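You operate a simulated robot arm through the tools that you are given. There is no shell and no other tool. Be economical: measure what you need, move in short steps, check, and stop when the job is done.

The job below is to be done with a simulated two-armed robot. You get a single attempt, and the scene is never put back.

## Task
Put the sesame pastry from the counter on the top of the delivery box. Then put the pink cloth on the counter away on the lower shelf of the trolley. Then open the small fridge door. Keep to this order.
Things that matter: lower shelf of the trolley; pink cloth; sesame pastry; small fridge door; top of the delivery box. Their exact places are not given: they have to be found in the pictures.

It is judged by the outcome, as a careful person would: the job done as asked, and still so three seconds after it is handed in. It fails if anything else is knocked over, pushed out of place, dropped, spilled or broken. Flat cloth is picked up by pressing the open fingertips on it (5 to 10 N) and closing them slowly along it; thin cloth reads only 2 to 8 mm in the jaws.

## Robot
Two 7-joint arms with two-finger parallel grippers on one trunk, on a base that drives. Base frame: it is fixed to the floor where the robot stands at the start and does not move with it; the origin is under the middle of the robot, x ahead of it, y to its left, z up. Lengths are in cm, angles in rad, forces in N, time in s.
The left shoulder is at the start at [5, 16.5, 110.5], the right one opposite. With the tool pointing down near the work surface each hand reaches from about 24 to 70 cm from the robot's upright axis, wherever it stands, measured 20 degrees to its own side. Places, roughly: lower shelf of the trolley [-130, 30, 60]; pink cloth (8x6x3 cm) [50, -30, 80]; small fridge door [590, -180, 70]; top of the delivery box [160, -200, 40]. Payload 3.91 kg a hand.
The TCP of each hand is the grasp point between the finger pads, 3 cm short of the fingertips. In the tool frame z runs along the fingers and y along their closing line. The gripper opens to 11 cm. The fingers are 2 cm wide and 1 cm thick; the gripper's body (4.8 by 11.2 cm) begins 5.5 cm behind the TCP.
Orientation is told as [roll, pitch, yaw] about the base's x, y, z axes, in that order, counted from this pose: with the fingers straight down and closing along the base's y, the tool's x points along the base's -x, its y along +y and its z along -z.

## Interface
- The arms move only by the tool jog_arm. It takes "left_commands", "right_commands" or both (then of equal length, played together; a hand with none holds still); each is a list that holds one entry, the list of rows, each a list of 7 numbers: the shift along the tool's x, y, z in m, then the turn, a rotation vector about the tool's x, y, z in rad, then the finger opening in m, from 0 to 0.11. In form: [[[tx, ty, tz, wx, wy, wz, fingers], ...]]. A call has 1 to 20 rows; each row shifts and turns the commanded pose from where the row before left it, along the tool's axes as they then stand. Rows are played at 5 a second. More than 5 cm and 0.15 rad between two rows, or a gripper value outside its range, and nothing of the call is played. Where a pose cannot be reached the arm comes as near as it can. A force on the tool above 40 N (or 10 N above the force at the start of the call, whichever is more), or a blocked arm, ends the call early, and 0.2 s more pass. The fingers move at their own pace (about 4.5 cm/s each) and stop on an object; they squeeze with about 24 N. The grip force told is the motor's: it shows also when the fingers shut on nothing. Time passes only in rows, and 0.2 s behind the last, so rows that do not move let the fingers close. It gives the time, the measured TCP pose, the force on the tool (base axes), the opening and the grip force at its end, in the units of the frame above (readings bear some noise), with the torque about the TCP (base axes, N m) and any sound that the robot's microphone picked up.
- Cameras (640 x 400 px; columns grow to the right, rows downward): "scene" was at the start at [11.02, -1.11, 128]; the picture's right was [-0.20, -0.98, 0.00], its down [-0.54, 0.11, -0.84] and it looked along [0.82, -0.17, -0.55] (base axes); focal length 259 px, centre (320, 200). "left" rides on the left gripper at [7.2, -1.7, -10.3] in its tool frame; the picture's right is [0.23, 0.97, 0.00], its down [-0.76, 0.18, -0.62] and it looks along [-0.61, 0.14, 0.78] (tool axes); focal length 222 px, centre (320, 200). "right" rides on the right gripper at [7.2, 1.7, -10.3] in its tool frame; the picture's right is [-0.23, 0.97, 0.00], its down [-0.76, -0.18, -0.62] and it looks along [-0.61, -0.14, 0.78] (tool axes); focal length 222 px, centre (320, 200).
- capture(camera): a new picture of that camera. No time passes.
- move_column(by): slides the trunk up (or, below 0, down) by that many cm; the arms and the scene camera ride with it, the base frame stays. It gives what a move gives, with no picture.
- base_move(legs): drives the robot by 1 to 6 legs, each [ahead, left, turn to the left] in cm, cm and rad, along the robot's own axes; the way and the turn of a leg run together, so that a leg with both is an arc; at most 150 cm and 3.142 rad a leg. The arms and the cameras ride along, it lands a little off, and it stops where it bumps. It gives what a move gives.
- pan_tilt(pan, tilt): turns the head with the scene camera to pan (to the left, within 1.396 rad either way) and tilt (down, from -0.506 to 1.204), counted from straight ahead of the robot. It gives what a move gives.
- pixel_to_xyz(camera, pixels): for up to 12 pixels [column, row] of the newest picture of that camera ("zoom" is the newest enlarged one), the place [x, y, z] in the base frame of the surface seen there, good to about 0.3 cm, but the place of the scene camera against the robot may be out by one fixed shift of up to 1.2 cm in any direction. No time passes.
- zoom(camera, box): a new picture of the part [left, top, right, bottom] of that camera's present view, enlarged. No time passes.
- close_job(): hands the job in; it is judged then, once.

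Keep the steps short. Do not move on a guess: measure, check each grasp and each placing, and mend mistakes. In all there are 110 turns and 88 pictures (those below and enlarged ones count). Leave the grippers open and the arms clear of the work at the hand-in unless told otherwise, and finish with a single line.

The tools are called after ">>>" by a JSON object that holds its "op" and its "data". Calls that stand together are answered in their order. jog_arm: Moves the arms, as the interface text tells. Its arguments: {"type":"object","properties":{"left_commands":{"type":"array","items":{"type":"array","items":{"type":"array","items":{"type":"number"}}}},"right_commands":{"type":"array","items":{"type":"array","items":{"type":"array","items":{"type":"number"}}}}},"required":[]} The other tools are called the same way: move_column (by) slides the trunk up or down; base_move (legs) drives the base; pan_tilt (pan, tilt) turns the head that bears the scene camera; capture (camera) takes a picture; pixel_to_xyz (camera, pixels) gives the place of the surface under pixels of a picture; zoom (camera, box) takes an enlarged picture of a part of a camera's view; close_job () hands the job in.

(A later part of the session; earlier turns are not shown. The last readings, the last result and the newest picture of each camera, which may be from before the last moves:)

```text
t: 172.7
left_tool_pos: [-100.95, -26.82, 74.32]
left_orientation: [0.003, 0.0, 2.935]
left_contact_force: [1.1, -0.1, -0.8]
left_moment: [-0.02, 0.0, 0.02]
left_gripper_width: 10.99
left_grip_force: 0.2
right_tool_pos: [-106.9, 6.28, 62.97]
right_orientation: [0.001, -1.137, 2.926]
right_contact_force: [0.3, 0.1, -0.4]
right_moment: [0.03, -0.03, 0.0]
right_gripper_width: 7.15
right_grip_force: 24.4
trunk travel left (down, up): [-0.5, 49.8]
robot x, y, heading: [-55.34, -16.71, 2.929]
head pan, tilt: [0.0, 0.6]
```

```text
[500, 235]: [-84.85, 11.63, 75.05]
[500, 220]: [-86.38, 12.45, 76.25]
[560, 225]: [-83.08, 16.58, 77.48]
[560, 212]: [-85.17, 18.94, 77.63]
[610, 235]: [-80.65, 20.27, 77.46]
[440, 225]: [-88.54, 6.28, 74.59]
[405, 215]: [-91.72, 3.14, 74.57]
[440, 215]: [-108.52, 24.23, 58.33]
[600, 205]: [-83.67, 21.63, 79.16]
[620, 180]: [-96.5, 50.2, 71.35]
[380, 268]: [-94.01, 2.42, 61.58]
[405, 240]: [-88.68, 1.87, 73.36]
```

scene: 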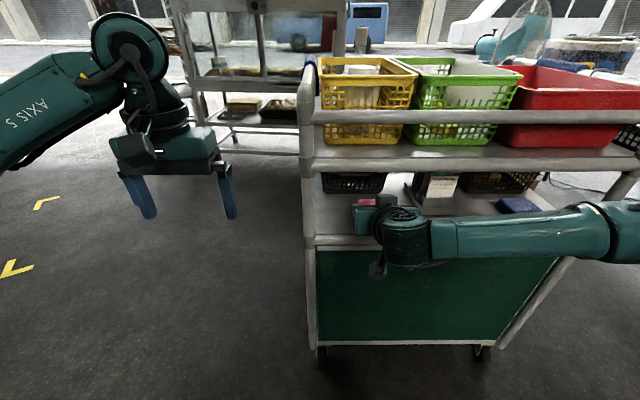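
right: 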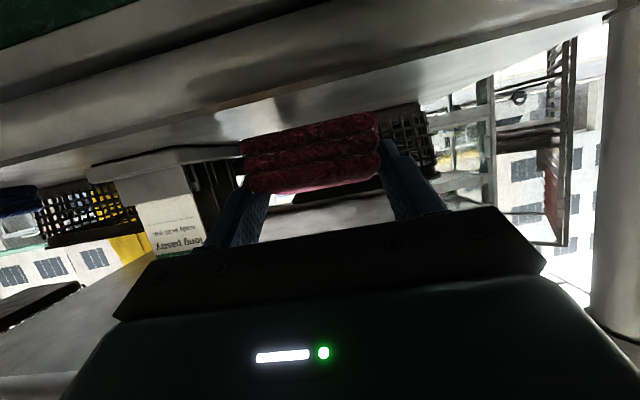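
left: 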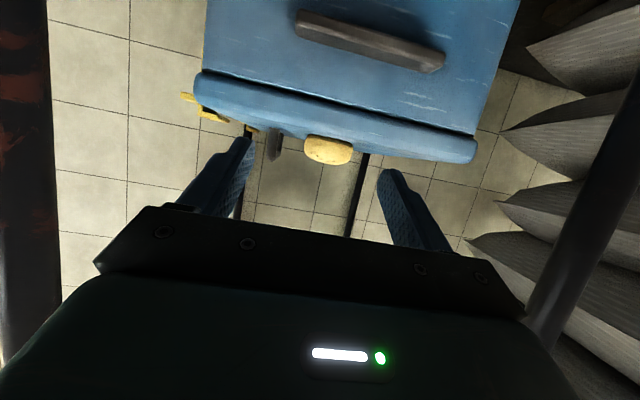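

Forearm will keep about 7 cm from the rail. Drive 5.5 cm further.

>>> {"op": "base_move", "data": {"legs": [[5.5, 0, 0]]}}

>>> {"op": "capture", "data": {"camera": "right"}}

>>> {"op": "zoom", "data": {"camera": "scene", "box": [300, 140, 460, 240]}}

```text
t: 173.7
left_tool_pos: [-106.32, -25.48, 74.22]
left_orientation: [0.003, -0.001, 2.935]
left_contact_force: [0.5, -0.2, 1.0]
left_moment: [0.01, -0.01, -0.03]
left_gripper_width: 11.0
left_grip_force: 0.1
right_tool_pos: [-112.16, 7.48, 63.03]
right_orientation: [0.002, -1.137, 2.927]
right_contact_force: [-0.6, -0.2, -1.0]
right_moment: [-0.02, -0.02, -0.01]
right_gripper_width: 7.14
right_grip_force: 24.3
trunk travel left (down, up): [-0.5, 49.8]
robot x, y, heading: [-60.46, -16.06, 2.932]
head pan, tilt: [0.0, 0.6]
```

```text
37 pictures are left
```

right: 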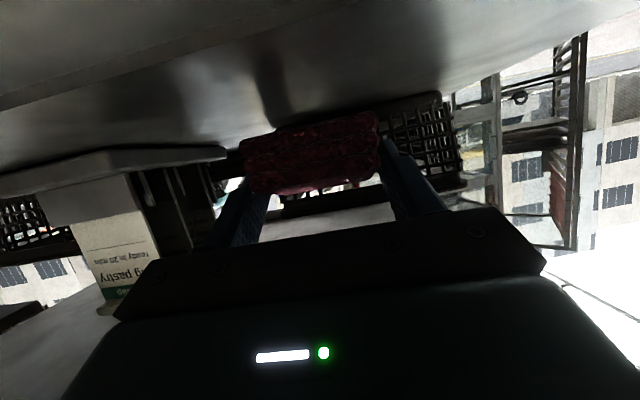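

```text
4.00 times, centred on (380, 190) of scene
```

zoom: 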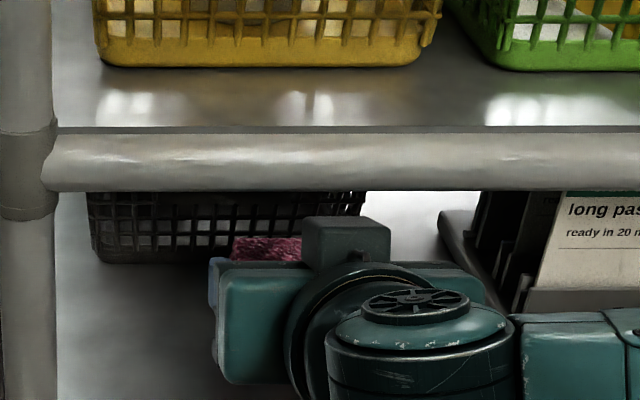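

Cloth is over the shelf with margins on both sides. I'll lower in small steps until it touches.

>>> {"op": "jog_arm", "data": {"right_commands": [[[0.0054, 0, 0.0025, 0, 0, 0, 0.045], [0.0027, 0, 0.0013, 0, 0, 0, 0.045], [0.0018, 0, 0.0008, 0, 0, 0, 0.045], [0.0018, 0, 0.0008, 0, 0, 0, 0.045], [0, 0, 0, 0, 0, 0, 0.045]]]}}

```text
t: 174.9
left_tool_pos: [-106.44, -25.53, 74.22]
left_orientation: [0.003, -0.001, 2.935]
left_contact_force: [0.8, 0.6, -0.2]
left_moment: [0.0, 0.0, 0.01]
left_gripper_width: 11.0
left_grip_force: 0.1
right_tool_pos: [-112.2, 7.46, 61.58]
right_orientation: [0.001, -1.137, 2.927]
right_contact_force: [0.0, -0.2, -0.7]
right_moment: [-0.01, -0.03, 0.04]
right_gripper_width: 7.14
right_grip_force: 24.2
trunk travel left (down, up): [-0.5, 49.8]
robot x, y, heading: [-60.4, -15.82, 2.926]
head pan, tilt: [0.0, 0.6]
```

No contact yet; continue 0.8 cm in 2 mm steps.

>>> {"op": "jog_arm", "data": {"right_commands": [[[0.0018, 0, 0.0008, 0, 0, 0, 0.045], [0.0018, 0, 0.0008, 0, 0, 0, 0.045], [0.0018, 0, 0.0008, 0, 0, 0, 0.045], [0.0018, 0, 0.0008, 0, 0, 0, 0.045], [0, 0, 0, 0, 0, 0, 0.045]]]}}

```text
t: 176.1
left_tool_pos: [-106.21, -25.56, 74.34]
left_orientation: [0.004, -0.003, 2.933]
left_contact_force: [-0.6, -0.3, 0.1]
left_moment: [0.04, 0.0, 0.01]
left_gripper_width: 10.97
left_grip_force: 0.0
right_tool_pos: [-112.37, 7.47, 61.3]
right_orientation: [0.005, -1.147, 2.922]
right_contact_force: [-3.4, 4.1, 24.9]
right_moment: [0.04, -0.23, 0.02]
right_gripper_width: 7.15
right_grip_force: 23.7
trunk travel left (down, up): [-0.5, 49.8]
robot x, y, heading: [-60.41, -16.23, 2.924]
head pan, tilt: [0.0, 0.6]
```

Contact: the cloth rests on the shelf. I'll relieve the pressure by 4 mm and open slowly.

>>> {"op": "jog_arm", "data": {"right_commands": [[[-0.0036, 0, -0.0017, 0, 0, 0, 0.045], [0, 0, 0, 0, 0, 0, 0.07], [0, 0, 0, 0, 0, 0, 0.08], [0, 0, 0, 0, 0, 0, 0.09], [0, 0, 0, 0, 0, 0, 0.1], [0, 0, 0, 0, 0, 0, 0.1], [0, 0, 0, 0, 0, 0, 0.1]]]}}

>>> {"op": "capture", "data": {"camera": "right"}}

```text
t: 177.7
left_tool_pos: [-106.34, -25.54, 74.34]
left_orientation: [0.005, 0.0, 2.933]
left_contact_force: [0.0, 0.0, -0.7]
left_moment: [-0.03, 0.01, 0.01]
left_gripper_width: 10.99
left_grip_force: 0.0
right_tool_pos: [-112.26, 7.47, 61.34]
right_orientation: [0.003, -1.137, 2.927]
right_contact_force: [0.3, 0.0, -0.3]
right_moment: [-0.02, 0.02, -0.03]
right_gripper_width: 10.0
right_grip_force: 0.1
trunk travel left (down, up): [-0.5, 49.8]
robot x, y, heading: [-59.93, -15.62, 2.924]
head pan, tilt: [0.0, 0.6]
```

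```text
35 pictures are left
```

right: 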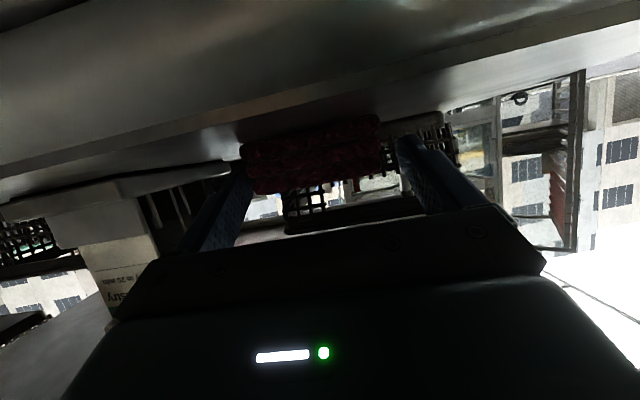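

Released. The cloth is close to the left-hand finger in the picture, so I'll shift 0.7 cm that way, then back straight out with the base.

>>> {"op": "jog_arm", "data": {"right_commands": [[[0, -0.004, 0, 0, 0, 0, 0.105], [0, -0.003, 0, 0, 0, 0, 0.105], [0, 0, 0, 0, 0, 0, 0.105]]]}}

>>> {"op": "base_move", "data": {"legs": [[-24, 0, 0]]}}

>>> {"op": "zoom", "data": {"camera": "scene", "box": [280, 120, 480, 245]}}

>>> {"op": "capture", "data": {"camera": "right"}}

```text
t: 178.5
left_tool_pos: [-106.36, -25.53, 74.27]
left_orientation: [0.005, 0.002, 2.934]
left_contact_force: [0.0, -0.7, 0.1]
left_moment: [-0.01, 0.02, 0.01]
left_gripper_width: 11.0
left_grip_force: 0.0
right_tool_pos: [-111.93, 8.15, 61.19]
right_orientation: [0.002, -1.139, 2.928]
right_contact_force: [-0.3, -0.7, 0.3]
right_moment: [-0.05, -0.02, -0.02]
right_gripper_width: 10.49
right_grip_force: 0.0
trunk travel left (down, up): [-0.5, 49.8]
robot x, y, heading: [-60.52, -15.89, 2.924]
head pan, tilt: [0.0, 0.6]
```

```text
t: 180.2
left_tool_pos: [-83.11, -30.53, 74.26]
left_orientation: [0.003, 0.0, 2.934]
left_contact_force: [0.0, 0.1, -0.4]
left_moment: [-0.02, -0.03, -0.01]
left_gripper_width: 11.0
left_grip_force: 0.0
right_tool_pos: [-88.67, 3.06, 61.25]
right_orientation: [0.002, -1.138, 2.925]
right_contact_force: [0.2, 0.0, -0.5]
right_moment: [-0.03, 0.02, -0.01]
right_gripper_width: 10.55
right_grip_force: 0.1
trunk travel left (down, up): [-0.5, 49.8]
robot x, y, heading: [-37.53, -20.81, 2.924]
head pan, tilt: [0.0, 0.6]
```

```text
3.20 times, centred on (380, 182) of scene
```

zoom: 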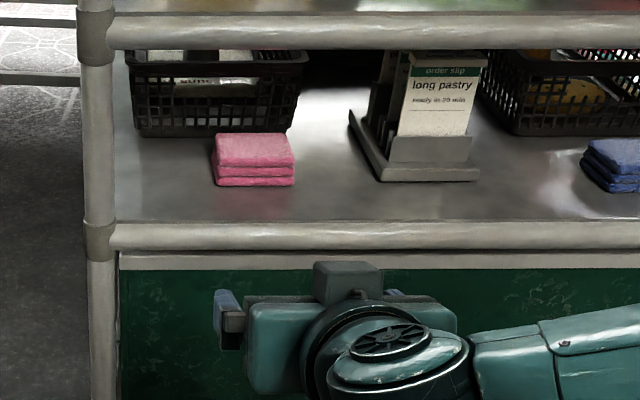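

```text
33 pictures are left
```

right: 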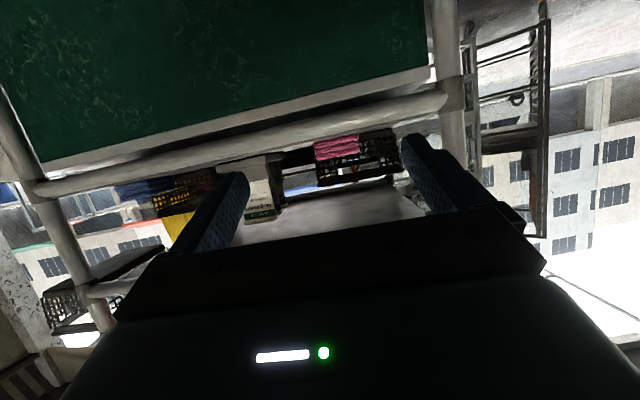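

The towel lies neatly on the lower shelf and nothing else moved. Next is the fridge: I'll raise the trunk, straighten the right hand and drive round into the aisle.

>>> {"op": "move_column", "data": {"by": 32}}

>>> {"op": "jog_arm", "data": {"right_commands": [[[-0.0299, 0, -0.0139, 0, 0, 0, 0.11], [-0.0299, 0, -0.0139, 0, 0, 0, 0.11], [-0.0299, 0, -0.0139, 0, 0, 0, 0.11], [0, 0, 0, 0, 0.142, 0, 0.11], [0, 0, 0, 0, 0.142, 0, 0.11], [0, 0, 0, 0, 0.142, 0, 0.11], [0, 0, 0, 0, 0.142, 0, 0.11], [0, 0, 0, 0, 0.142, 0, 0.11], [0, 0, 0, 0, 0.142, 0, 0.11], [0, 0, 0, 0, 0.142, 0, 0.11], [0, 0, 0, 0, 0.142, 0, 0.11], [0.04, -0.02, 0, 0, 0, 0, 0.11], [0.04, -0.03, 0, 0, 0, 0, 0.11], [0.04, -0.03, 0, 0, 0, 0, 0.11], [0.04, -0.03, 0, 0, 0, 0, 0.11], [0, 0, 0, 0, 0, 0, 0.11]]]}}

>>> {"op": "base_move", "data": {"legs": [[0, 0, -2.924], [0, -92, 0], [120, 0, 0]]}}

>>> {"op": "pan_tilt", "data": {"pan": 0.0, "tilt": 0.25}}

>>> {"op": "capture", "data": {"camera": "scene"}}

```text
t: 183.4
left_tool_pos: [-83.16, -30.63, 106.2]
left_orientation: [0.001, 0.0, 2.932]
left_contact_force: [0.1, 0.0, 0.8]
left_moment: [0.03, -0.03, 0.01]
left_gripper_width: 10.99
left_grip_force: 0.0
right_tool_pos: [-88.79, 3.12, 93.15]
right_orientation: [0.001, -1.139, 2.927]
right_contact_force: [-0.5, 0.0, 0.2]
right_moment: [-0.06, -0.01, 0.0]
right_gripper_width: 10.53
right_grip_force: 0.1
trunk travel left (down, up): [-32.5, 17.8]
robot x, y, heading: [-37.15, -20.96, 2.925]
head pan, tilt: [0.0, 0.6]
```

```text
t: 186.8
left_tool_pos: [-83.17, -30.48, 106.28]
left_orientation: [0.004, 0.001, 2.933]
left_contact_force: [0.0, -0.3, 0.2]
left_moment: [-0.01, 0.02, -0.03]
left_gripper_width: 11.0
left_grip_force: 0.1
right_tool_pos: [-70.78, 10.49, 103.19]
right_orientation: [0.0, 0.001, 2.926]
right_contact_force: [0.9, 0.4, 0.4]
right_moment: [-0.01, 0.02, -0.01]
right_gripper_width: 11.03
right_grip_force: 0.0
trunk travel left (down, up): [-32.5, 17.8]
robot x, y, heading: [-37.09, -21.16, 2.93]
head pan, tilt: [0.0, 0.6]
```

```text
t: 201.7
left_tool_pos: [7.18, -90.42, 106.39]
left_orientation: [0.002, -0.003, 0.034]
left_contact_force: [-0.4, -0.8, -0.8]
left_moment: [-0.01, -0.02, -0.04]
left_gripper_width: 11.01
left_grip_force: 0.0
right_tool_pos: [5.19, -133.37, 103.16]
right_orientation: [0.0, 0.0, 0.028]
right_contact_force: [-0.3, -0.5, -0.3]
right_moment: [0.02, -0.04, 0.02]
right_gripper_width: 11.0
right_grip_force: 0.1
trunk travel left (down, up): [-32.5, 17.8]
robot x, y, heading: [-34.83, -111.04, 0.028]
head pan, tilt: [0.0, 0.6]
stopped in leg 2: the robot was blocked; the commanded pose is now the measured one
```

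```text
t: 202.6
left_tool_pos: [7.07, -90.26, 106.19]
left_orientation: [0.003, 0.0, 0.033]
left_contact_force: [0.7, -0.4, -0.1]
left_moment: [-0.03, 0.01, -0.01]
left_gripper_width: 11.0
left_grip_force: 0.0
right_tool_pos: [5.15, -133.22, 103.17]
right_orientation: [0.0, 0.0, 0.026]
right_contact_force: [0.5, -0.2, 0.7]
right_moment: [-0.05, -0.03, -0.04]
right_gripper_width: 11.0
right_grip_force: 0.1
trunk travel left (down, up): [-32.5, 17.8]
robot x, y, heading: [-34.56, -110.67, 0.019]
head pan, tilt: [0.0, 0.25]
```

```text
32 pictures are left
```

scene: 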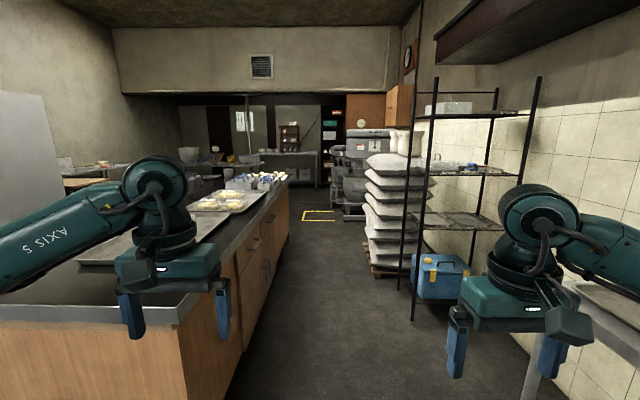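

It stopped 2 cm short at y≈-111; I'll look to the right to see what it touched.

>>> {"op": "pan_tilt", "data": {"pan": -1.25, "tilt": 0.6}}

>>> {"op": "capture", "data": {"camera": "scene"}}

```text
t: 204.0
left_tool_pos: [7.06, -90.47, 106.27]
left_orientation: [0.002, 0.0, 0.033]
left_contact_force: [-0.1, -0.5, 0.4]
left_moment: [-0.01, 0.01, -0.03]
left_gripper_width: 10.99
left_grip_force: 0.1
right_tool_pos: [5.18, -133.17, 103.31]
right_orientation: [-0.001, -0.001, 0.028]
right_contact_force: [0.5, 0.2, -0.4]
right_moment: [-0.02, -0.04, -0.02]
right_gripper_width: 10.97
right_grip_force: 0.0
trunk travel left (down, up): [-32.5, 17.8]
robot x, y, heading: [-35.05, -111.09, 0.025]
head pan, tilt: [-1.25, 0.6]
```

```text
31 pictures are left
```

scene: 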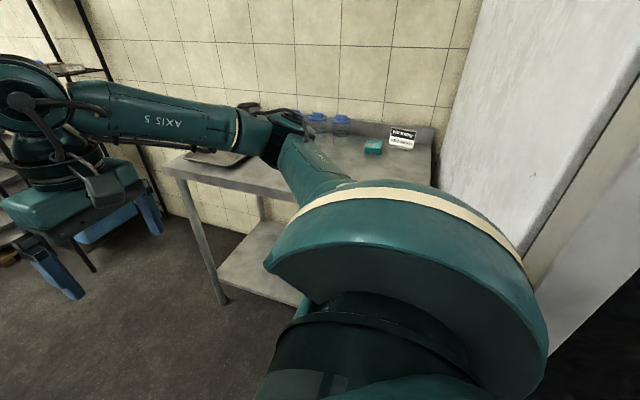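

>>> {"op": "pixel_to_xyz", "data": {"camera": "scene", "pixels": [[285, 122], [265, 150], [240, 125], [320, 125], [370, 150], [520, 250], [470, 150], [180, 165], [215, 158], [430, 180]]}}

>>> {"op": "base_move", "data": {"legs": [[0, 10, 0]]}}

>>> {"op": "capture", "data": {"camera": "scene"}}

```text
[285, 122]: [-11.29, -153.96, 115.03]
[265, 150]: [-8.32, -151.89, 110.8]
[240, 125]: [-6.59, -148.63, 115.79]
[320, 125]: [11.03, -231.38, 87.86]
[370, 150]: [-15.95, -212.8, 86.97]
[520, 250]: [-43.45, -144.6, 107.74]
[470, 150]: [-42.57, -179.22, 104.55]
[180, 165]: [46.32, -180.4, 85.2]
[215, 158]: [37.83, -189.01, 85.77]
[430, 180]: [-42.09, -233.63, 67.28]
```

```text
t: 205.5
left_tool_pos: [6.91, -80.36, 106.32]
left_orientation: [0.002, -0.002, 0.033]
left_contact_force: [0.3, 1.2, 1.2]
left_moment: [0.0, -0.03, 0.03]
left_gripper_width: 11.0
left_grip_force: 0.0
right_tool_pos: [4.79, -123.15, 103.16]
right_orientation: [0.001, -0.001, 0.028]
right_contact_force: [-0.7, -0.1, 0.0]
right_moment: [0.0, 0.03, -0.05]
right_gripper_width: 11.05
right_grip_force: 0.0
trunk travel left (down, up): [-32.5, 17.8]
robot x, y, heading: [-35.16, -100.8, 0.024]
head pan, tilt: [-1.25, 0.6]
```

```text
30 pictures are left
```

scene: 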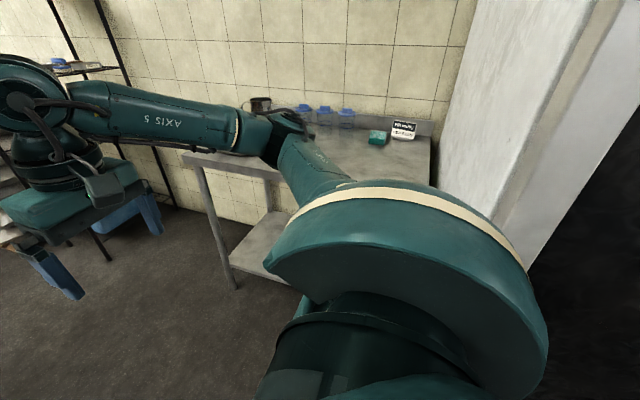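

It was only the wall corner on the right; nothing disturbed. I'll drive ahead along the aisle (y≈-106).

>>> {"op": "base_move", "data": {"legs": [[30, 0, -0.024], [40, -5, 0], [120, 0, 0]]}}

>>> {"op": "pan_tilt", "data": {"pan": -0.1, "tilt": 0.25}}

>>> {"op": "capture", "data": {"camera": "scene"}}

```text
t: 215.3
left_tool_pos: [196.77, -87.58, 106.23]
left_orientation: [0.002, -0.002, -0.007]
left_contact_force: [-0.1, 0.4, -0.4]
left_moment: [0.02, 0.0, 0.0]
left_gripper_width: 10.98
left_grip_force: 0.1
right_tool_pos: [193.02, -130.29, 103.21]
right_orientation: [0.0, -0.001, -0.013]
right_contact_force: [0.5, -0.4, -0.4]
right_moment: [0.01, -0.03, 0.01]
right_gripper_width: 11.0
right_grip_force: 0.1
trunk travel left (down, up): [-32.5, 17.8]
robot x, y, heading: [154.05, -106.34, -0.018]
head pan, tilt: [-1.25, 0.6]
```

```text
t: 216.7
left_tool_pos: [196.78, -87.47, 106.17]
left_orientation: [0.003, -0.001, -0.006]
left_contact_force: [-0.7, -0.1, 0.1]
left_moment: [-0.02, -0.02, -0.04]
left_gripper_width: 10.99
left_grip_force: 0.2
right_tool_pos: [193.05, -130.3, 103.17]
right_orientation: [0.001, 0.0, -0.01]
right_contact_force: [-0.1, -0.4, 0.3]
right_moment: [-0.02, 0.01, -0.01]
right_gripper_width: 11.01
right_grip_force: 0.1
trunk travel left (down, up): [-32.5, 17.8]
robot x, y, heading: [153.93, -106.37, -0.019]
head pan, tilt: [-0.099, 0.25]
```

```text
29 pictures are left
```

scene: 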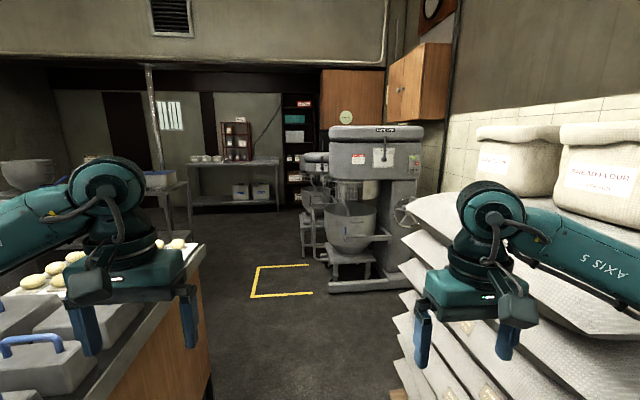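

The fridge must lie behind the mixers. I'll measure the sacks, mixers and passage.

>>> {"op": "pixel_to_xyz", "data": {"camera": "scene", "pixels": [[410, 300], [405, 240], [395, 340], [330, 290], [412, 280], [330, 180], [300, 240], [255, 268], [205, 290], [185, 380], [290, 180], [310, 170]]}}

>>> {"op": "pixel_to_xyz", "data": {"camera": "scene", "pixels": [[540, 130], [470, 140], [480, 200], [600, 260], [560, 215], [430, 215], [280, 200], [200, 255], [160, 310], [340, 100]]}}

```text
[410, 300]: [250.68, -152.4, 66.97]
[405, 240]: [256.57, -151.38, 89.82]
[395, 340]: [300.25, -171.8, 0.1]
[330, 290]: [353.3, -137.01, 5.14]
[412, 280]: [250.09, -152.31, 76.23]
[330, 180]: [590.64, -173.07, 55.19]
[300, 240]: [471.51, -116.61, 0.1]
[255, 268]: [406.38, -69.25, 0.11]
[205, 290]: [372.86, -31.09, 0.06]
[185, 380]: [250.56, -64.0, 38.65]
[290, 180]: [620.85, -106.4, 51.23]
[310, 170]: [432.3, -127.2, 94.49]
```

```text
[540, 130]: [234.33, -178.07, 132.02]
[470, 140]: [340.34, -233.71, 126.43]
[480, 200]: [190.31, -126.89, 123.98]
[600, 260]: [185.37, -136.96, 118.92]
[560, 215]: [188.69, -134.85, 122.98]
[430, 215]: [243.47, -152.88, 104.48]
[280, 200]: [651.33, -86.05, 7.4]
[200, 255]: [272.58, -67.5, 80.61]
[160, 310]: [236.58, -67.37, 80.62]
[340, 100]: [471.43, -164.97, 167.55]
```

A dark-fronted unit is at about (590,-173), seen between the mixers — probably the fridge. The sacks end at x≈257 with their edge at y≈-152. I'll pass with y≈-102 and then bear left around the mixers.

>>> {"op": "base_move", "data": {"legs": [[20, 4, 0.019], [145, 0, 0], [30, 25, 0], [80, 0, 0]]}}

>>> {"op": "pan_tilt", "data": {"pan": -0.5, "tilt": 0.35}}

>>> {"op": "capture", "data": {"camera": "scene"}}

```text
t: 230.1
left_tool_pos: [447.2, -59.32, 106.55]
left_orientation: [-0.006, -0.008, -0.006]
left_contact_force: [0.1, -0.2, 0.5]
left_moment: [0.0, 0.01, 0.0]
left_gripper_width: 11.0
left_grip_force: 0.1
right_tool_pos: [443.41, -102.78, 102.75]
right_orientation: [-0.013, 0.023, -0.035]
right_contact_force: [-0.2, -0.1, -0.2]
right_moment: [-0.03, 0.02, 0.03]
right_gripper_width: 11.03
right_grip_force: 0.0
trunk travel left (down, up): [-32.5, 17.8]
robot x, y, heading: [405.07, -78.29, -0.013]
head pan, tilt: [-0.099, 0.25]
stopped in leg 4: the robot was blocked; the commanded pose is now the measured one
```

```text
t: 231.0
left_tool_pos: [447.13, -59.28, 106.62]
left_orientation: [-0.006, -0.011, -0.002]
left_contact_force: [-1.1, -0.1, 0.5]
left_moment: [0.01, 0.01, 0.0]
left_gripper_width: 11.02
left_grip_force: 0.0
right_tool_pos: [443.31, -102.72, 102.76]
right_orientation: [-0.015, 0.022, -0.029]
right_contact_force: [-0.2, 0.5, -0.3]
right_moment: [0.02, -0.01, 0.05]
right_gripper_width: 11.01
right_grip_force: 0.2
trunk travel left (down, up): [-32.5, 17.8]
robot x, y, heading: [405.01, -79.16, -0.012]
head pan, tilt: [-0.499, 0.351]
```

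```text
28 pictures are left
```

scene: 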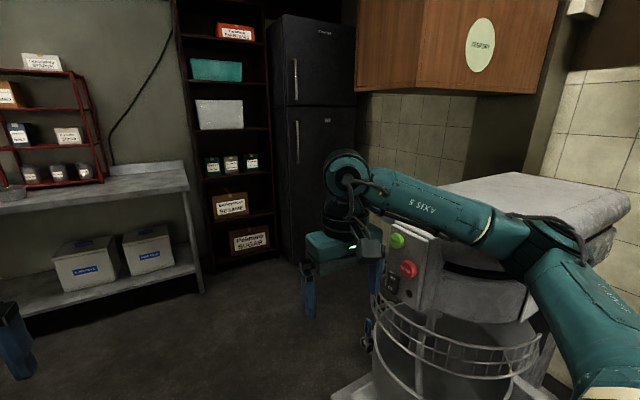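

The right elbow touched the mixer. I'll back off a little and strafe left before going on.

>>> {"op": "base_move", "data": {"legs": [[-4, 3, 0], [0, 22, 0]]}}

>>> {"op": "capture", "data": {"camera": "scene"}}

>>> {"op": "pixel_to_xyz", "data": {"camera": "scene", "pixels": [[320, 80], [320, 160], [355, 180], [296, 80], [297, 140], [290, 200], [240, 260], [400, 260], [440, 180], [540, 210], [400, 350], [300, 290]]}}

```text
t: 234.1
left_tool_pos: [444.32, -35.3, 106.25]
left_orientation: [0.004, 0.001, -0.009]
left_contact_force: [0.0, 0.6, -0.7]
left_moment: [0.0, 0.01, -0.02]
left_gripper_width: 10.99
left_grip_force: 0.0
right_tool_pos: [440.4, -78.63, 102.18]
right_orientation: [-0.006, 0.032, -0.034]
right_contact_force: [-0.4, 0.8, -0.5]
right_moment: [0.03, 0.01, -0.04]
right_gripper_width: 11.0
right_grip_force: 0.1
trunk travel left (down, up): [-32.5, 17.8]
robot x, y, heading: [401.25, -54.2, -0.014]
head pan, tilt: [-0.499, 0.351]
```

```text
27 pictures are left
```

scene: 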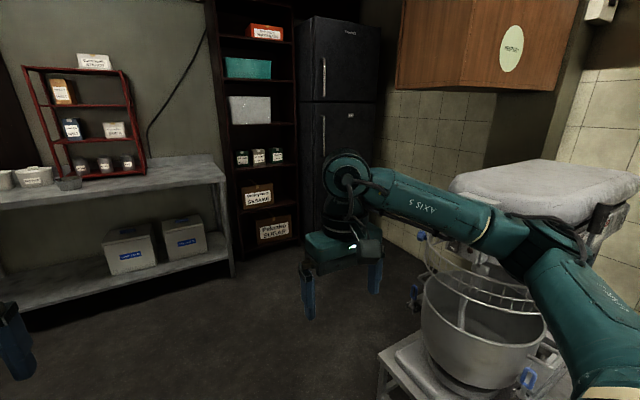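

```text
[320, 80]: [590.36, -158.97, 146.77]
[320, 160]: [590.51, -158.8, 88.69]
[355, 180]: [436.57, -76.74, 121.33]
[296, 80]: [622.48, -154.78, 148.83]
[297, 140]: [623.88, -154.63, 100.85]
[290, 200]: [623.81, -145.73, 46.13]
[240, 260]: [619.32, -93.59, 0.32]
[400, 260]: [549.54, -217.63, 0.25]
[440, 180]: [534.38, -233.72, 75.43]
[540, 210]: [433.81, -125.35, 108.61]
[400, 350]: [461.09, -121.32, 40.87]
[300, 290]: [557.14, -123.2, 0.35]
```

The black two-door fridge has its front at x≈590; the named place (590,-180,70) is its lower door, with a vertical handle at its left edge. I'll go 85 cm ahead, past the mixer, and face it.

>>> {"op": "pixel_to_xyz", "data": {"camera": "scene", "pixels": [[220, 180], [30, 205], [230, 270], [20, 310], [324, 130], [324, 75], [340, 102], [377, 110]]}}

>>> {"op": "base_move", "data": {"legs": [[85, 0, 0], [0, 0, -0.5]]}}

>>> {"op": "pan_tilt", "data": {"pan": -0.3, "tilt": 0.35}}

>>> {"op": "capture", "data": {"camera": "scene"}}

```text
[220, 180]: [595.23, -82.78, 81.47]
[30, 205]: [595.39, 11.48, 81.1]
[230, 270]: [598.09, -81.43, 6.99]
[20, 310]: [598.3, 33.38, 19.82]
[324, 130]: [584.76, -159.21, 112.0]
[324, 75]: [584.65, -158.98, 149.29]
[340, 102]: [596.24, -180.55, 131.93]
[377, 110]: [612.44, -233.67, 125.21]
```

```text
t: 240.1
left_tool_pos: [533.22, -61.56, 106.24]
left_orientation: [0.003, -0.002, -0.529]
left_contact_force: [0.6, -0.6, 0.2]
left_moment: [0.02, 0.0, 0.0]
left_gripper_width: 10.99
left_grip_force: 0.1
right_tool_pos: [508.16, -97.07, 102.01]
right_orientation: [-0.006, 0.032, -0.554]
right_contact_force: [0.6, -0.5, 0.2]
right_moment: [-0.02, 0.0, -0.01]
right_gripper_width: 10.99
right_grip_force: 0.1
trunk travel left (down, up): [-32.5, 17.8]
robot x, y, heading: [486.74, -56.09, -0.539]
head pan, tilt: [-0.499, 0.351]
```

```text
t: 240.8
left_tool_pos: [533.38, -61.57, 106.33]
left_orientation: [0.003, 0.001, -0.53]
left_contact_force: [0.0, -0.2, 0.2]
left_moment: [0.0, 0.01, 0.03]
left_gripper_width: 10.99
left_grip_force: 0.1
right_tool_pos: [508.17, -97.26, 102.04]
right_orientation: [-0.005, 0.03, -0.559]
right_contact_force: [0.2, -0.2, -0.3]
right_moment: [0.01, 0.02, 0.01]
right_gripper_width: 10.99
right_grip_force: 0.1
trunk travel left (down, up): [-32.5, 17.8]
robot x, y, heading: [486.71, -56.29, -0.532]
head pan, tilt: [-0.3, 0.351]
```

```text
26 pictures are left
```

scene: 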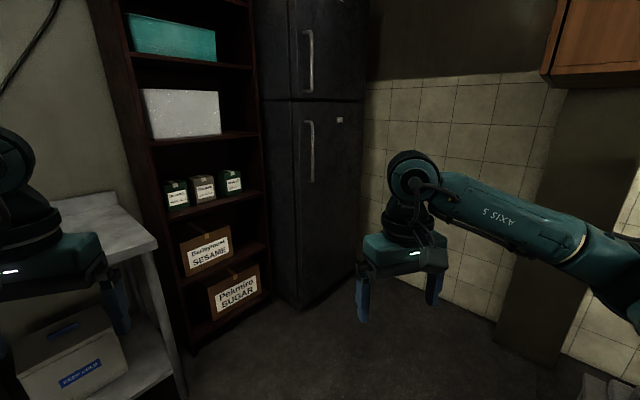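

The lower door's handle is the vertical bar at (309,120)–(309,183). I'll measure bar, door edges and surrounds.

>>> {"op": "zoom", "data": {"camera": "scene", "box": [250, 80, 378, 320]}}

>>> {"op": "pixel_to_xyz", "data": {"camera": "scene", "pixels": [[309, 122], [312, 140], [312, 160], [309, 182], [296, 150], [275, 150], [355, 150], [330, 150], [330, 103], [330, 270], [297, 300], [352, 280]]}}

```text
1.67 times, centred on (314, 200) of scene
```

zoom: 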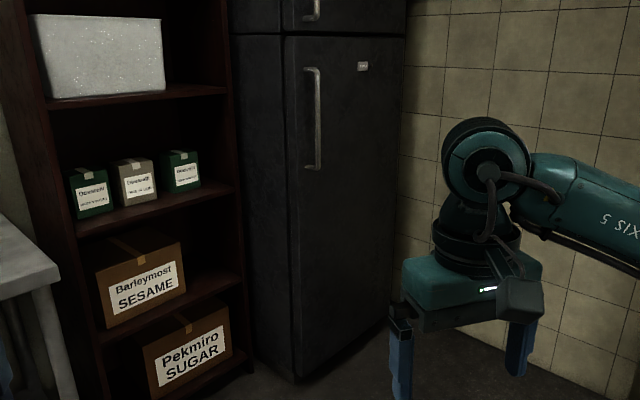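

```text
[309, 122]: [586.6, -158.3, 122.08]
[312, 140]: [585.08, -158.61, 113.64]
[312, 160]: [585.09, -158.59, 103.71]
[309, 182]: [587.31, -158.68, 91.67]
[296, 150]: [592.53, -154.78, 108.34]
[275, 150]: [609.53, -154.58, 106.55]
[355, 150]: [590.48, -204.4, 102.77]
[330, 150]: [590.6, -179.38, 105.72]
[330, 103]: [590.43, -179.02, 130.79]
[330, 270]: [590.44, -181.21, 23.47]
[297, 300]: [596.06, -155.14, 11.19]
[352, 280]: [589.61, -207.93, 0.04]
```

Door spans y -155 to -208; handle bar at (585,-158.6), z 92–122; hinge on the right. I'll use the right hand, fingers horizontal. First position the base at about (518,-146), heading 0.

>>> {"op": "base_move", "data": {"legs": [[0, 0, 0.532], [31, 0, 0], [0, -90, 0]]}}

>>> {"op": "pan_tilt", "data": {"pan": -0.1, "tilt": 0.4}}

>>> {"op": "capture", "data": {"camera": "scene"}}

```text
t: 252.1
left_tool_pos: [559.85, -126.38, 106.22]
left_orientation: [0.003, 0.0, 0.009]
left_contact_force: [0.9, -0.1, 0.9]
left_moment: [-0.01, -0.02, 0.01]
left_gripper_width: 11.0
left_grip_force: 0.1
right_tool_pos: [556.76, -169.85, 102.08]
right_orientation: [-0.006, 0.032, -0.015]
right_contact_force: [-0.3, 0.8, 0.0]
right_moment: [-0.02, 0.0, 0.0]
right_gripper_width: 10.99
right_grip_force: 0.0
trunk travel left (down, up): [-32.5, 17.8]
robot x, y, heading: [517.41, -146.04, 0.009]
head pan, tilt: [-0.3, 0.351]
```

```text
t: 252.9
left_tool_pos: [559.98, -126.47, 106.16]
left_orientation: [0.003, 0.0, 0.013]
left_contact_force: [0.1, 1.5, -0.2]
left_moment: [-0.02, 0.01, 0.0]
left_gripper_width: 10.99
left_grip_force: 0.0
right_tool_pos: [556.86, -169.85, 102.13]
right_orientation: [-0.005, 0.031, -0.014]
right_contact_force: [-0.4, 0.5, 0.1]
right_moment: [0.02, 0.01, 0.02]
right_gripper_width: 11.01
right_grip_force: 0.0
trunk travel left (down, up): [-32.5, 17.8]
robot x, y, heading: [517.5, -145.77, 0.009]
head pan, tilt: [-0.099, 0.4]
```

```text
24 pictures are left
```

scene: 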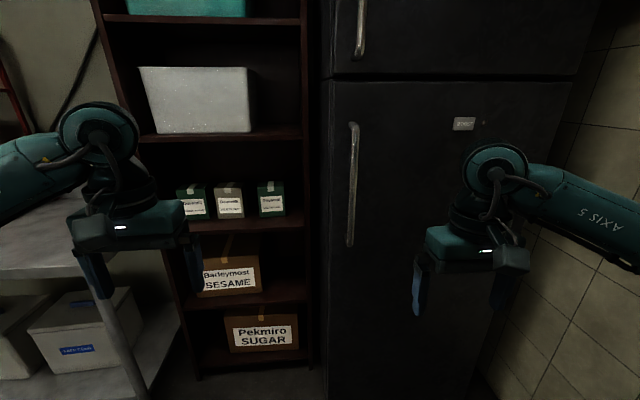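

Handle bar is at (351,185). I'll bring the right hand forward and pitch it up to horizontal, aligned with the bar, stopping short of it.

>>> {"op": "jog_arm", "data": {"right_commands": [[[-0.045, 0, 0, 0, -0.1455, 0, 0.11], [-0.0445, 0, 0.0065, 0, -0.1455, 0, 0.11], [-0.043, 0, 0.0129, 0, -0.1455, 0, 0.11], [-0.02, 0, 0.009, 0, -0.1455, 0, 0.11], [0, 0.016, 0, 0, -0.1455, 0, 0.11], [0, 0.016, 0, 0, -0.1455, 0, 0.11], [0, 0.016, 0, 0, -0.1455, 0, 0.11], [0, 0.016, 0, 0, -0.1455, 0, 0.11], [0, 0.016, 0, 0, -0.1455, 0, 0.11], [0, 0.016, 0, 0, -0.1455, 0, 0.11], [0, 0.016, 0, 0, -0.1455, 0, 0.11], [0, 0, 0, 0, 0, 0, 0.11]]]}}

>>> {"op": "capture", "data": {"camera": "scene"}}

>>> {"op": "pixel_to_xyz", "data": {"camera": "scene", "pixels": [[352, 150], [351, 185], [349, 230], [351, 130], [340, 185], [365, 185]]}}

>>> {"op": "capture", "data": {"camera": "right"}}

```text
t: 255.5
left_tool_pos: [559.89, -126.53, 106.25]
left_orientation: [0.003, 0.001, 0.01]
left_contact_force: [-0.4, -0.6, -0.5]
left_moment: [0.02, 0.03, 0.01]
left_gripper_width: 10.98
left_grip_force: 0.0
right_tool_pos: [571.91, -157.91, 100.88]
right_orientation: [0.075, -1.307, -0.041]
right_contact_force: [0.5, -0.8, 0.1]
right_moment: [0.04, 0.0, 0.02]
right_gripper_width: 10.98
right_grip_force: 0.0
right hand out of reach, approached as far as the arm can: row 9, 10, 11
trunk travel left (down, up): [-32.5, 17.8]
robot x, y, heading: [517.11, -146.31, 0.003]
head pan, tilt: [-0.099, 0.4]
```

```text
23 pictures are left
```

scene: 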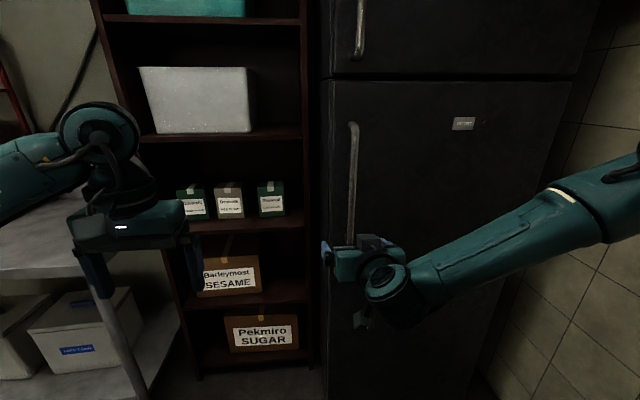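

```text
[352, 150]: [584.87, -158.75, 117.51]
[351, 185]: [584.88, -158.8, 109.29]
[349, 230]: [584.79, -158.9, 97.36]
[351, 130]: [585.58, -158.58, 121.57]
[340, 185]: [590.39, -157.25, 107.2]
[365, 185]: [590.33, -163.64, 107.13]
```

```text
22 pictures are left
```

right: 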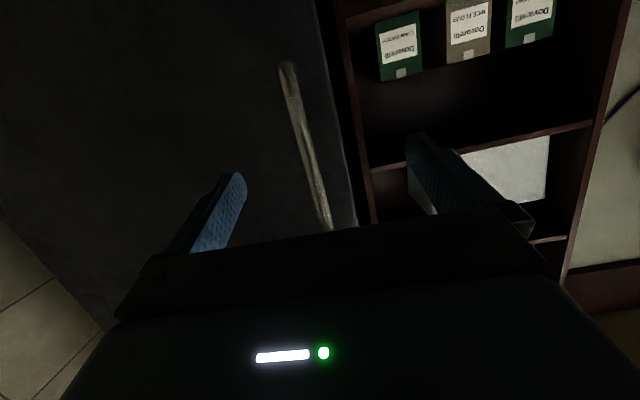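

The hand is pitched 75°, with the bar between the fingers. I'll narrow the fingers to 7 cm and drive the base 9 cm ahead.

>>> {"op": "jog_arm", "data": {"right_commands": [[[0, -0.004, 0, 0, 0, 0, 0.08], [0, 0, 0, 0, 0, 0, 0.07], [0, 0, 0, 0, 0, 0, 0.07]]]}}

>>> {"op": "base_move", "data": {"legs": [[9, 0, 0]]}}

>>> {"op": "capture", "data": {"camera": "right"}}

```text
t: 256.3
left_tool_pos: [559.95, -126.26, 106.31]
left_orientation: [0.003, 0.0, 0.013]
left_contact_force: [1.1, 0.3, -0.2]
left_moment: [0.01, 0.0, 0.05]
left_gripper_width: 10.98
left_grip_force: 0.1
right_tool_pos: [571.92, -158.22, 100.87]
right_orientation: [0.07, -1.305, -0.035]
right_contact_force: [0.2, -0.1, 0.2]
right_moment: [0.0, 0.0, -0.03]
right_gripper_width: 6.99
right_grip_force: 0.0
trunk travel left (down, up): [-32.5, 17.8]
robot x, y, heading: [517.03, -145.69, 0.008]
head pan, tilt: [-0.099, 0.4]
```

```text
t: 257.4
left_tool_pos: [568.78, -126.47, 106.13]
left_orientation: [0.003, -0.001, 0.013]
left_contact_force: [-0.3, 0.1, 0.3]
left_moment: [-0.03, 0.03, 0.0]
left_gripper_width: 11.0
left_grip_force: 0.1
right_tool_pos: [580.79, -158.05, 100.91]
right_orientation: [0.069, -1.307, -0.037]
right_contact_force: [-0.1, 1.3, -0.3]
right_moment: [0.0, 0.0, -0.02]
right_gripper_width: 7.0
right_grip_force: 0.1
trunk travel left (down, up): [-32.5, 17.8]
robot x, y, heading: [526.34, -145.96, 0.007]
head pan, tilt: [-0.099, 0.4]
```

```text
21 pictures are left
```

right: 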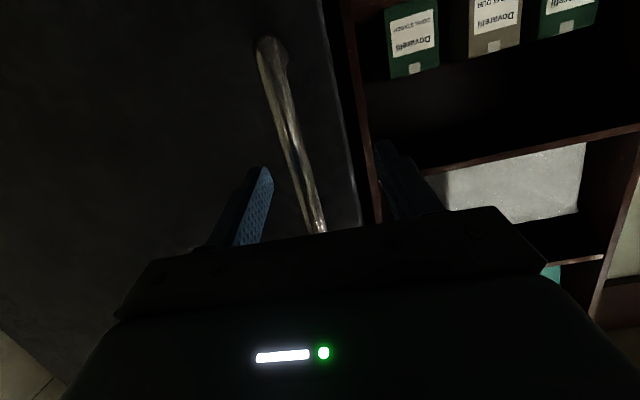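

The bar is well between the fingers. Advance 3.3 cm more and close on it.

>>> {"op": "base_move", "data": {"legs": [[3.3, 0, 0]]}}

>>> {"op": "jog_arm", "data": {"right_commands": [[[0, 0, 0, 0, 0, 0, 0.05], [0, 0, 0, 0, 0, 0, 0.03], [0, 0, 0, 0, 0, 0, 0.02], [0, 0, 0, 0, 0, 0, 0.01], [0, 0, 0, 0, 0, 0, 0.0], [0, 0, 0, 0, 0, 0, 0.0]]]}}

>>> {"op": "capture", "data": {"camera": "right"}}

```text
t: 258.2
left_tool_pos: [572.16, -126.27, 106.21]
left_orientation: [0.004, 0.0, 0.012]
left_contact_force: [0.5, 0.3, -0.7]
left_moment: [-0.01, 0.0, 0.0]
left_gripper_width: 11.0
left_grip_force: 0.1
right_tool_pos: [584.05, -158.2, 100.9]
right_orientation: [0.07, -1.304, -0.036]
right_contact_force: [0.6, -0.7, -0.1]
right_moment: [-0.01, -0.05, 0.01]
right_gripper_width: 7.0
right_grip_force: 0.1
trunk travel left (down, up): [-32.5, 17.8]
robot x, y, heading: [529.4, -145.94, 0.007]
head pan, tilt: [-0.099, 0.4]
```

```text
t: 259.5
left_tool_pos: [572.12, -126.84, 106.37]
left_orientation: [0.005, -0.001, 0.007]
left_contact_force: [-0.2, -0.9, 0.4]
left_moment: [-0.04, -0.01, -0.01]
left_gripper_width: 11.0
left_grip_force: 0.2
right_tool_pos: [584.2, -159.96, 100.79]
right_orientation: [0.048, -1.31, -0.06]
right_contact_force: [-7.1, -30.7, 3.3]
right_moment: [-0.72, 0.06, -0.77]
right_gripper_width: 1.92
right_grip_force: 24.0
trunk travel left (down, up): [-32.5, 17.8]
robot x, y, heading: [529.34, -145.67, -0.0]
head pan, tilt: [-0.099, 0.4]
stopped in row 6 (right hand): the force on the tool passed its limit at 42 N (the readings are from after the stop); the commanded pose is now the measured one
```

```text
20 pictures are left
```

right: 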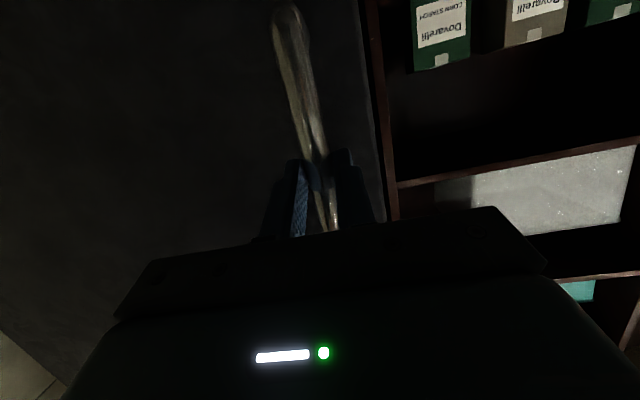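

The bar is gripped at 1.9 cm. I'll relieve the sideways force, then swing the base rigidly around the hinge by a first 0.08 rad.

>>> {"op": "jog_arm", "data": {"right_commands": [[[0, -0.003, 0, 0, 0, 0, 0.0], [0, 0, 0, 0, 0, 0, 0.0]]]}}

>>> {"op": "base_move", "data": {"legs": [[-4.9, -5.0, 0.08]]}}

>>> {"op": "capture", "data": {"camera": "scene"}}

```text
t: 260.1
left_tool_pos: [572.03, -126.81, 106.31]
left_orientation: [0.006, -0.001, 0.011]
left_contact_force: [-0.3, -0.1, 0.5]
left_moment: [0.0, -0.01, 0.04]
left_gripper_width: 10.97
left_grip_force: 0.2
right_tool_pos: [584.19, -159.87, 100.8]
right_orientation: [0.055, -1.31, -0.059]
right_contact_force: [-3.3, -34.8, 5.2]
right_moment: [-0.93, 0.96, -0.77]
right_gripper_width: 1.87
right_grip_force: 45.4
trunk travel left (down, up): [-32.5, 17.8]
robot x, y, heading: [529.56, -145.87, 0.002]
head pan, tilt: [-0.099, 0.4]
```

```text
t: 261.2
left_tool_pos: [565.68, -128.58, 106.41]
left_orientation: [0.008, 0.0, 0.088]
left_contact_force: [0.6, -0.6, 0.6]
left_moment: [-0.01, 0.03, -0.05]
left_gripper_width: 10.98
left_grip_force: 0.3
right_tool_pos: [580.52, -160.82, 100.78]
right_orientation: [0.053, -1.312, 0.025]
right_contact_force: [6.0, -30.9, 1.8]
right_moment: [-0.9, -0.28, -0.55]
right_gripper_width: 1.88
right_grip_force: 45.0
trunk travel left (down, up): [-32.5, 17.8]
robot x, y, heading: [524.48, -151.21, 0.085]
head pan, tilt: [-0.099, 0.4]
```

```text
19 pictures are left
```

scene: 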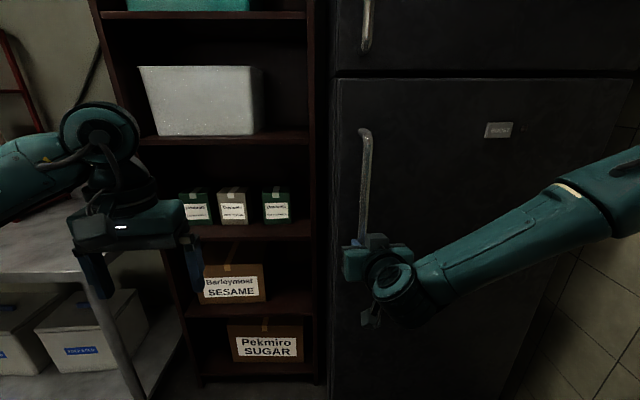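

The door has come open about 3.7 cm. A side force of 31 N remains; I'll test which way it relieves.

>>> {"op": "jog_arm", "data": {"right_commands": [[[0, -0.006, 0, 0, 0, 0, 0.0], [0, 0, 0, 0, 0, 0, 0.0], [0, 0, 0, 0, 0, 0, 0.0]]]}}

```text
t: 262.0
left_tool_pos: [565.65, -128.15, 106.07]
left_orientation: [0.001, 0.001, 0.087]
left_contact_force: [0.4, 0.3, -0.4]
left_moment: [-0.02, 0.01, -0.02]
left_gripper_width: 11.0
left_grip_force: 0.1
right_tool_pos: [580.54, -160.87, 100.88]
right_orientation: [0.032, -1.312, 0.052]
right_contact_force: [-2.4, 12.9, -9.4]
right_moment: [-0.41, -0.98, 0.46]
right_gripper_width: 1.89
right_grip_force: 45.1
trunk travel left (down, up): [-32.5, 17.8]
robot x, y, heading: [524.68, -150.74, 0.081]
head pan, tilt: [-0.099, 0.4]
```

Side force is now small. Continue the arc by two more legs of 0.08 rad.

>>> {"op": "base_move", "data": {"legs": [[-4.9, -5.0, 0.08], [-4.9, -5.0, 0.08]]}}

```text
t: 263.9
left_tool_pos: [553.49, -133.36, 106.14]
left_orientation: [0.001, 0.0, 0.246]
left_contact_force: [0.2, 0.5, -0.3]
left_moment: [-0.02, 0.0, 0.03]
left_gripper_width: 11.01
left_grip_force: 0.0
right_tool_pos: [573.16, -163.19, 100.81]
right_orientation: [0.03, -1.308, 0.209]
right_contact_force: [-7.5, 21.1, -7.2]
right_moment: [-0.46, 0.29, 0.59]
right_gripper_width: 1.88
right_grip_force: 45.1
trunk travel left (down, up): [-32.5, 17.8]
robot x, y, heading: [516.6, -162.05, 0.241]
head pan, tilt: [-0.099, 0.4]
```

Door at ~0.24 rad. Two more legs, with slightly less sideways motion.

>>> {"op": "base_move", "data": {"legs": [[-4.9, -4.7, 0.08], [-4.9, -4.7, 0.08]]}}

>>> {"op": "capture", "data": {"camera": "scene"}}

```text
t: 265.7
left_tool_pos: [542.02, -140.28, 106.24]
left_orientation: [0.005, 0.001, 0.409]
left_contact_force: [-0.4, -0.2, 0.5]
left_moment: [0.02, -0.02, -0.01]
left_gripper_width: 10.99
left_grip_force: 0.1
right_tool_pos: [566.45, -166.54, 100.88]
right_orientation: [0.046, -1.311, 0.351]
right_contact_force: [8.3, -15.3, 2.3]
right_moment: [-0.83, -0.3, -0.35]
right_gripper_width: 1.88
right_grip_force: 44.7
trunk travel left (down, up): [-32.5, 17.8]
robot x, y, heading: [510.08, -174.27, 0.401]
head pan, tilt: [-0.099, 0.4]
```

```text
18 pictures are left
```

scene: 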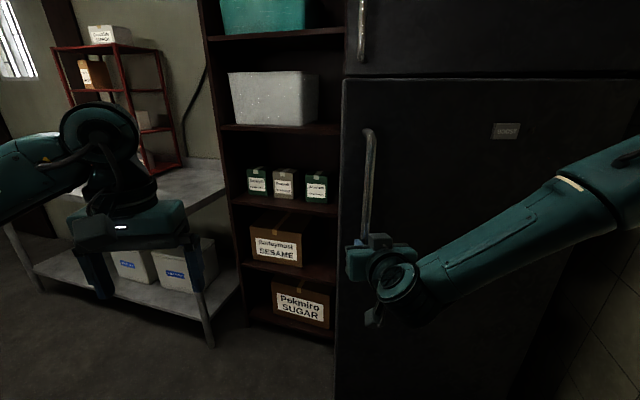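

Door is at ~0.40 rad. Two more base legs bring it to ~0.56.

>>> {"op": "base_move", "data": {"legs": [[-4.9, -4.9, 0.08], [-4.9, -4.9, 0.08]]}}

```text
t: 266.7
left_tool_pos: [539.24, -142.31, 105.6]
left_orientation: [0.001, 0.009, 0.464]
left_contact_force: [-0.1, 0.3, 0.0]
left_moment: [-0.03, 0.0, 0.0]
left_gripper_width: 11.0
left_grip_force: 0.1
right_tool_pos: [565.14, -167.19, 100.67]
right_orientation: [0.031, -1.318, 0.422]
right_contact_force: [-1.7, 0.9, -4.8]
right_moment: [0.09, -0.92, -0.08]
right_gripper_width: 1.89
right_grip_force: 45.3
trunk travel left (down, up): [-32.5, 17.8]
robot x, y, heading: [508.92, -178.95, 0.46]
head pan, tilt: [-0.099, 0.4]
stopped in leg 1: the robot was blocked; the commanded pose is now the measured one
```

The base is blocked here (probably the elbow near the wall). I'll continue the arc with the arm: small pulls with a matching turn.

>>> {"op": "jog_arm", "data": {"right_commands": [[[0.0049, -0.0035, -0.0191, -0.0404, 0, -0.0104, 0.0], [0.0049, -0.0035, -0.0191, -0.0404, 0, -0.0104, 0.0], [0.0049, -0.0035, -0.0191, -0.0404, 0, -0.0104, 0.0], [0.0049, -0.0035, -0.0191, -0.0404, 0, -0.0104, 0.0], [0, 0, 0, 0, 0, 0, 0.0]]]}}

>>> {"op": "pan_tilt", "data": {"pan": -0.3, "tilt": 0.55}}

>>> {"op": "capture", "data": {"camera": "scene"}}

```text
t: 267.3
left_tool_pos: [539.46, -142.79, 105.83]
left_orientation: [0.007, 0.011, 0.462]
left_contact_force: [0.0, -0.1, 0.9]
left_moment: [-0.01, 0.02, -0.04]
left_gripper_width: 10.99
left_grip_force: 0.1
right_tool_pos: [562.44, -169.12, 100.96]
right_orientation: [0.013, -1.287, 0.472]
right_contact_force: [-1.9, 2.2, -4.7]
right_moment: [0.05, -0.41, -0.22]
right_gripper_width: 1.87
right_grip_force: 45.2
right hand out of reach, approached as far as the arm can: row 1, 2
trunk travel left (down, up): [-32.5, 17.8]
robot x, y, heading: [508.88, -179.06, 0.454]
head pan, tilt: [-0.099, 0.4]
stopped in row 2 (right hand): the force on the tool passed its limit at 49 N (the readings are from after the stop); the commanded pose is now the measured one
```

```text
t: 268.0
left_tool_pos: [538.75, -142.86, 106.21]
left_orientation: [0.006, 0.004, 0.465]
left_contact_force: [0.0, -1.1, 0.1]
left_moment: [-0.01, -0.01, 0.03]
left_gripper_width: 11.02
left_grip_force: 0.2
right_tool_pos: [561.79, -169.55, 101.08]
right_orientation: [0.007, -1.28, 0.472]
right_contact_force: [2.4, -3.5, -33.4]
right_moment: [-0.37, 0.39, -0.08]
right_gripper_width: 1.89
right_grip_force: 44.9
trunk travel left (down, up): [-32.5, 17.8]
robot x, y, heading: [508.79, -179.0, 0.46]
head pan, tilt: [-0.3, 0.55]
```

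```text
17 pictures are left
```

scene: 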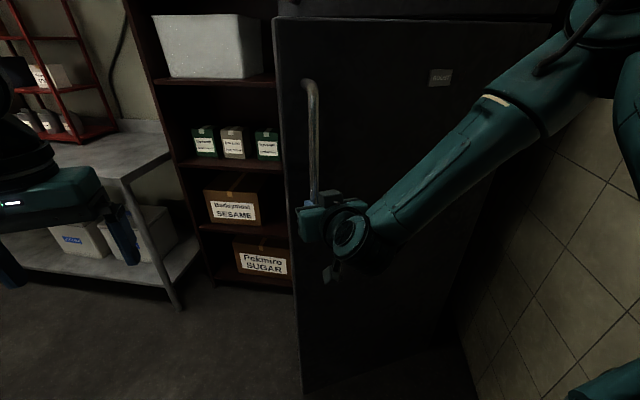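

Arm limit reached; the door stands open about 0.5 rad. I'll release the handle, withdrawing while tipping the fingers down, and then push the door wider from its inner side at the top edge.

>>> {"op": "jog_arm", "data": {"right_commands": [[[0, 0, 0, 0, 0, 0, 0.06], [0, 0, 0, 0, 0, 0, 0.1], [0, 0, 0, 0, 0, 0, 0.11], [0.005, 0, -0.02, 0, 0.1, 0, 0.11], [0.007, 0, -0.02, 0, 0.1, 0, 0.11], [0.009, 0, -0.02, 0, 0.1, 0, 0.11], [0.01, 0, -0.02, 0, 0.1, 0, 0.11], [0.012, 0, -0.018, 0, 0.1, 0, 0.11], [0, 0, 0, 0, 0, 0, 0.11]]]}}

>>> {"op": "capture", "data": {"camera": "scene"}}

```text
t: 270.0
left_tool_pos: [538.61, -143.01, 106.2]
left_orientation: [0.005, 0.002, 0.464]
left_contact_force: [0.1, 0.6, -0.2]
left_moment: [0.01, 0.02, 0.0]
left_gripper_width: 10.99
left_grip_force: 0.0
right_tool_pos: [552.39, -174.24, 102.33]
right_orientation: [0.005, -0.798, 0.479]
right_contact_force: [-0.8, 0.9, 0.6]
right_moment: [0.02, -0.01, 0.02]
right_gripper_width: 10.99
right_grip_force: 0.0
trunk travel left (down, up): [-32.5, 17.8]
robot x, y, heading: [508.68, -178.85, 0.458]
head pan, tilt: [-0.3, 0.55]
```

```text
16 pictures are left
```

scene: 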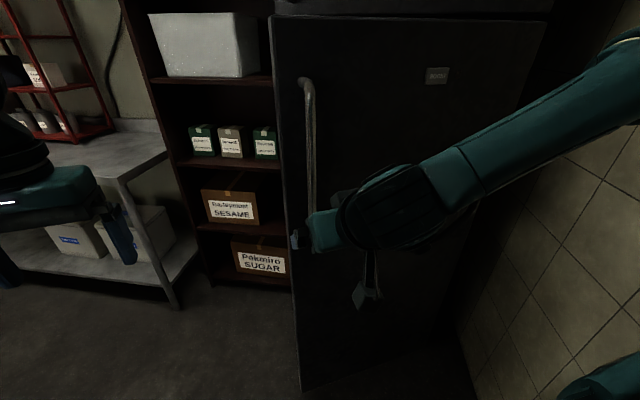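

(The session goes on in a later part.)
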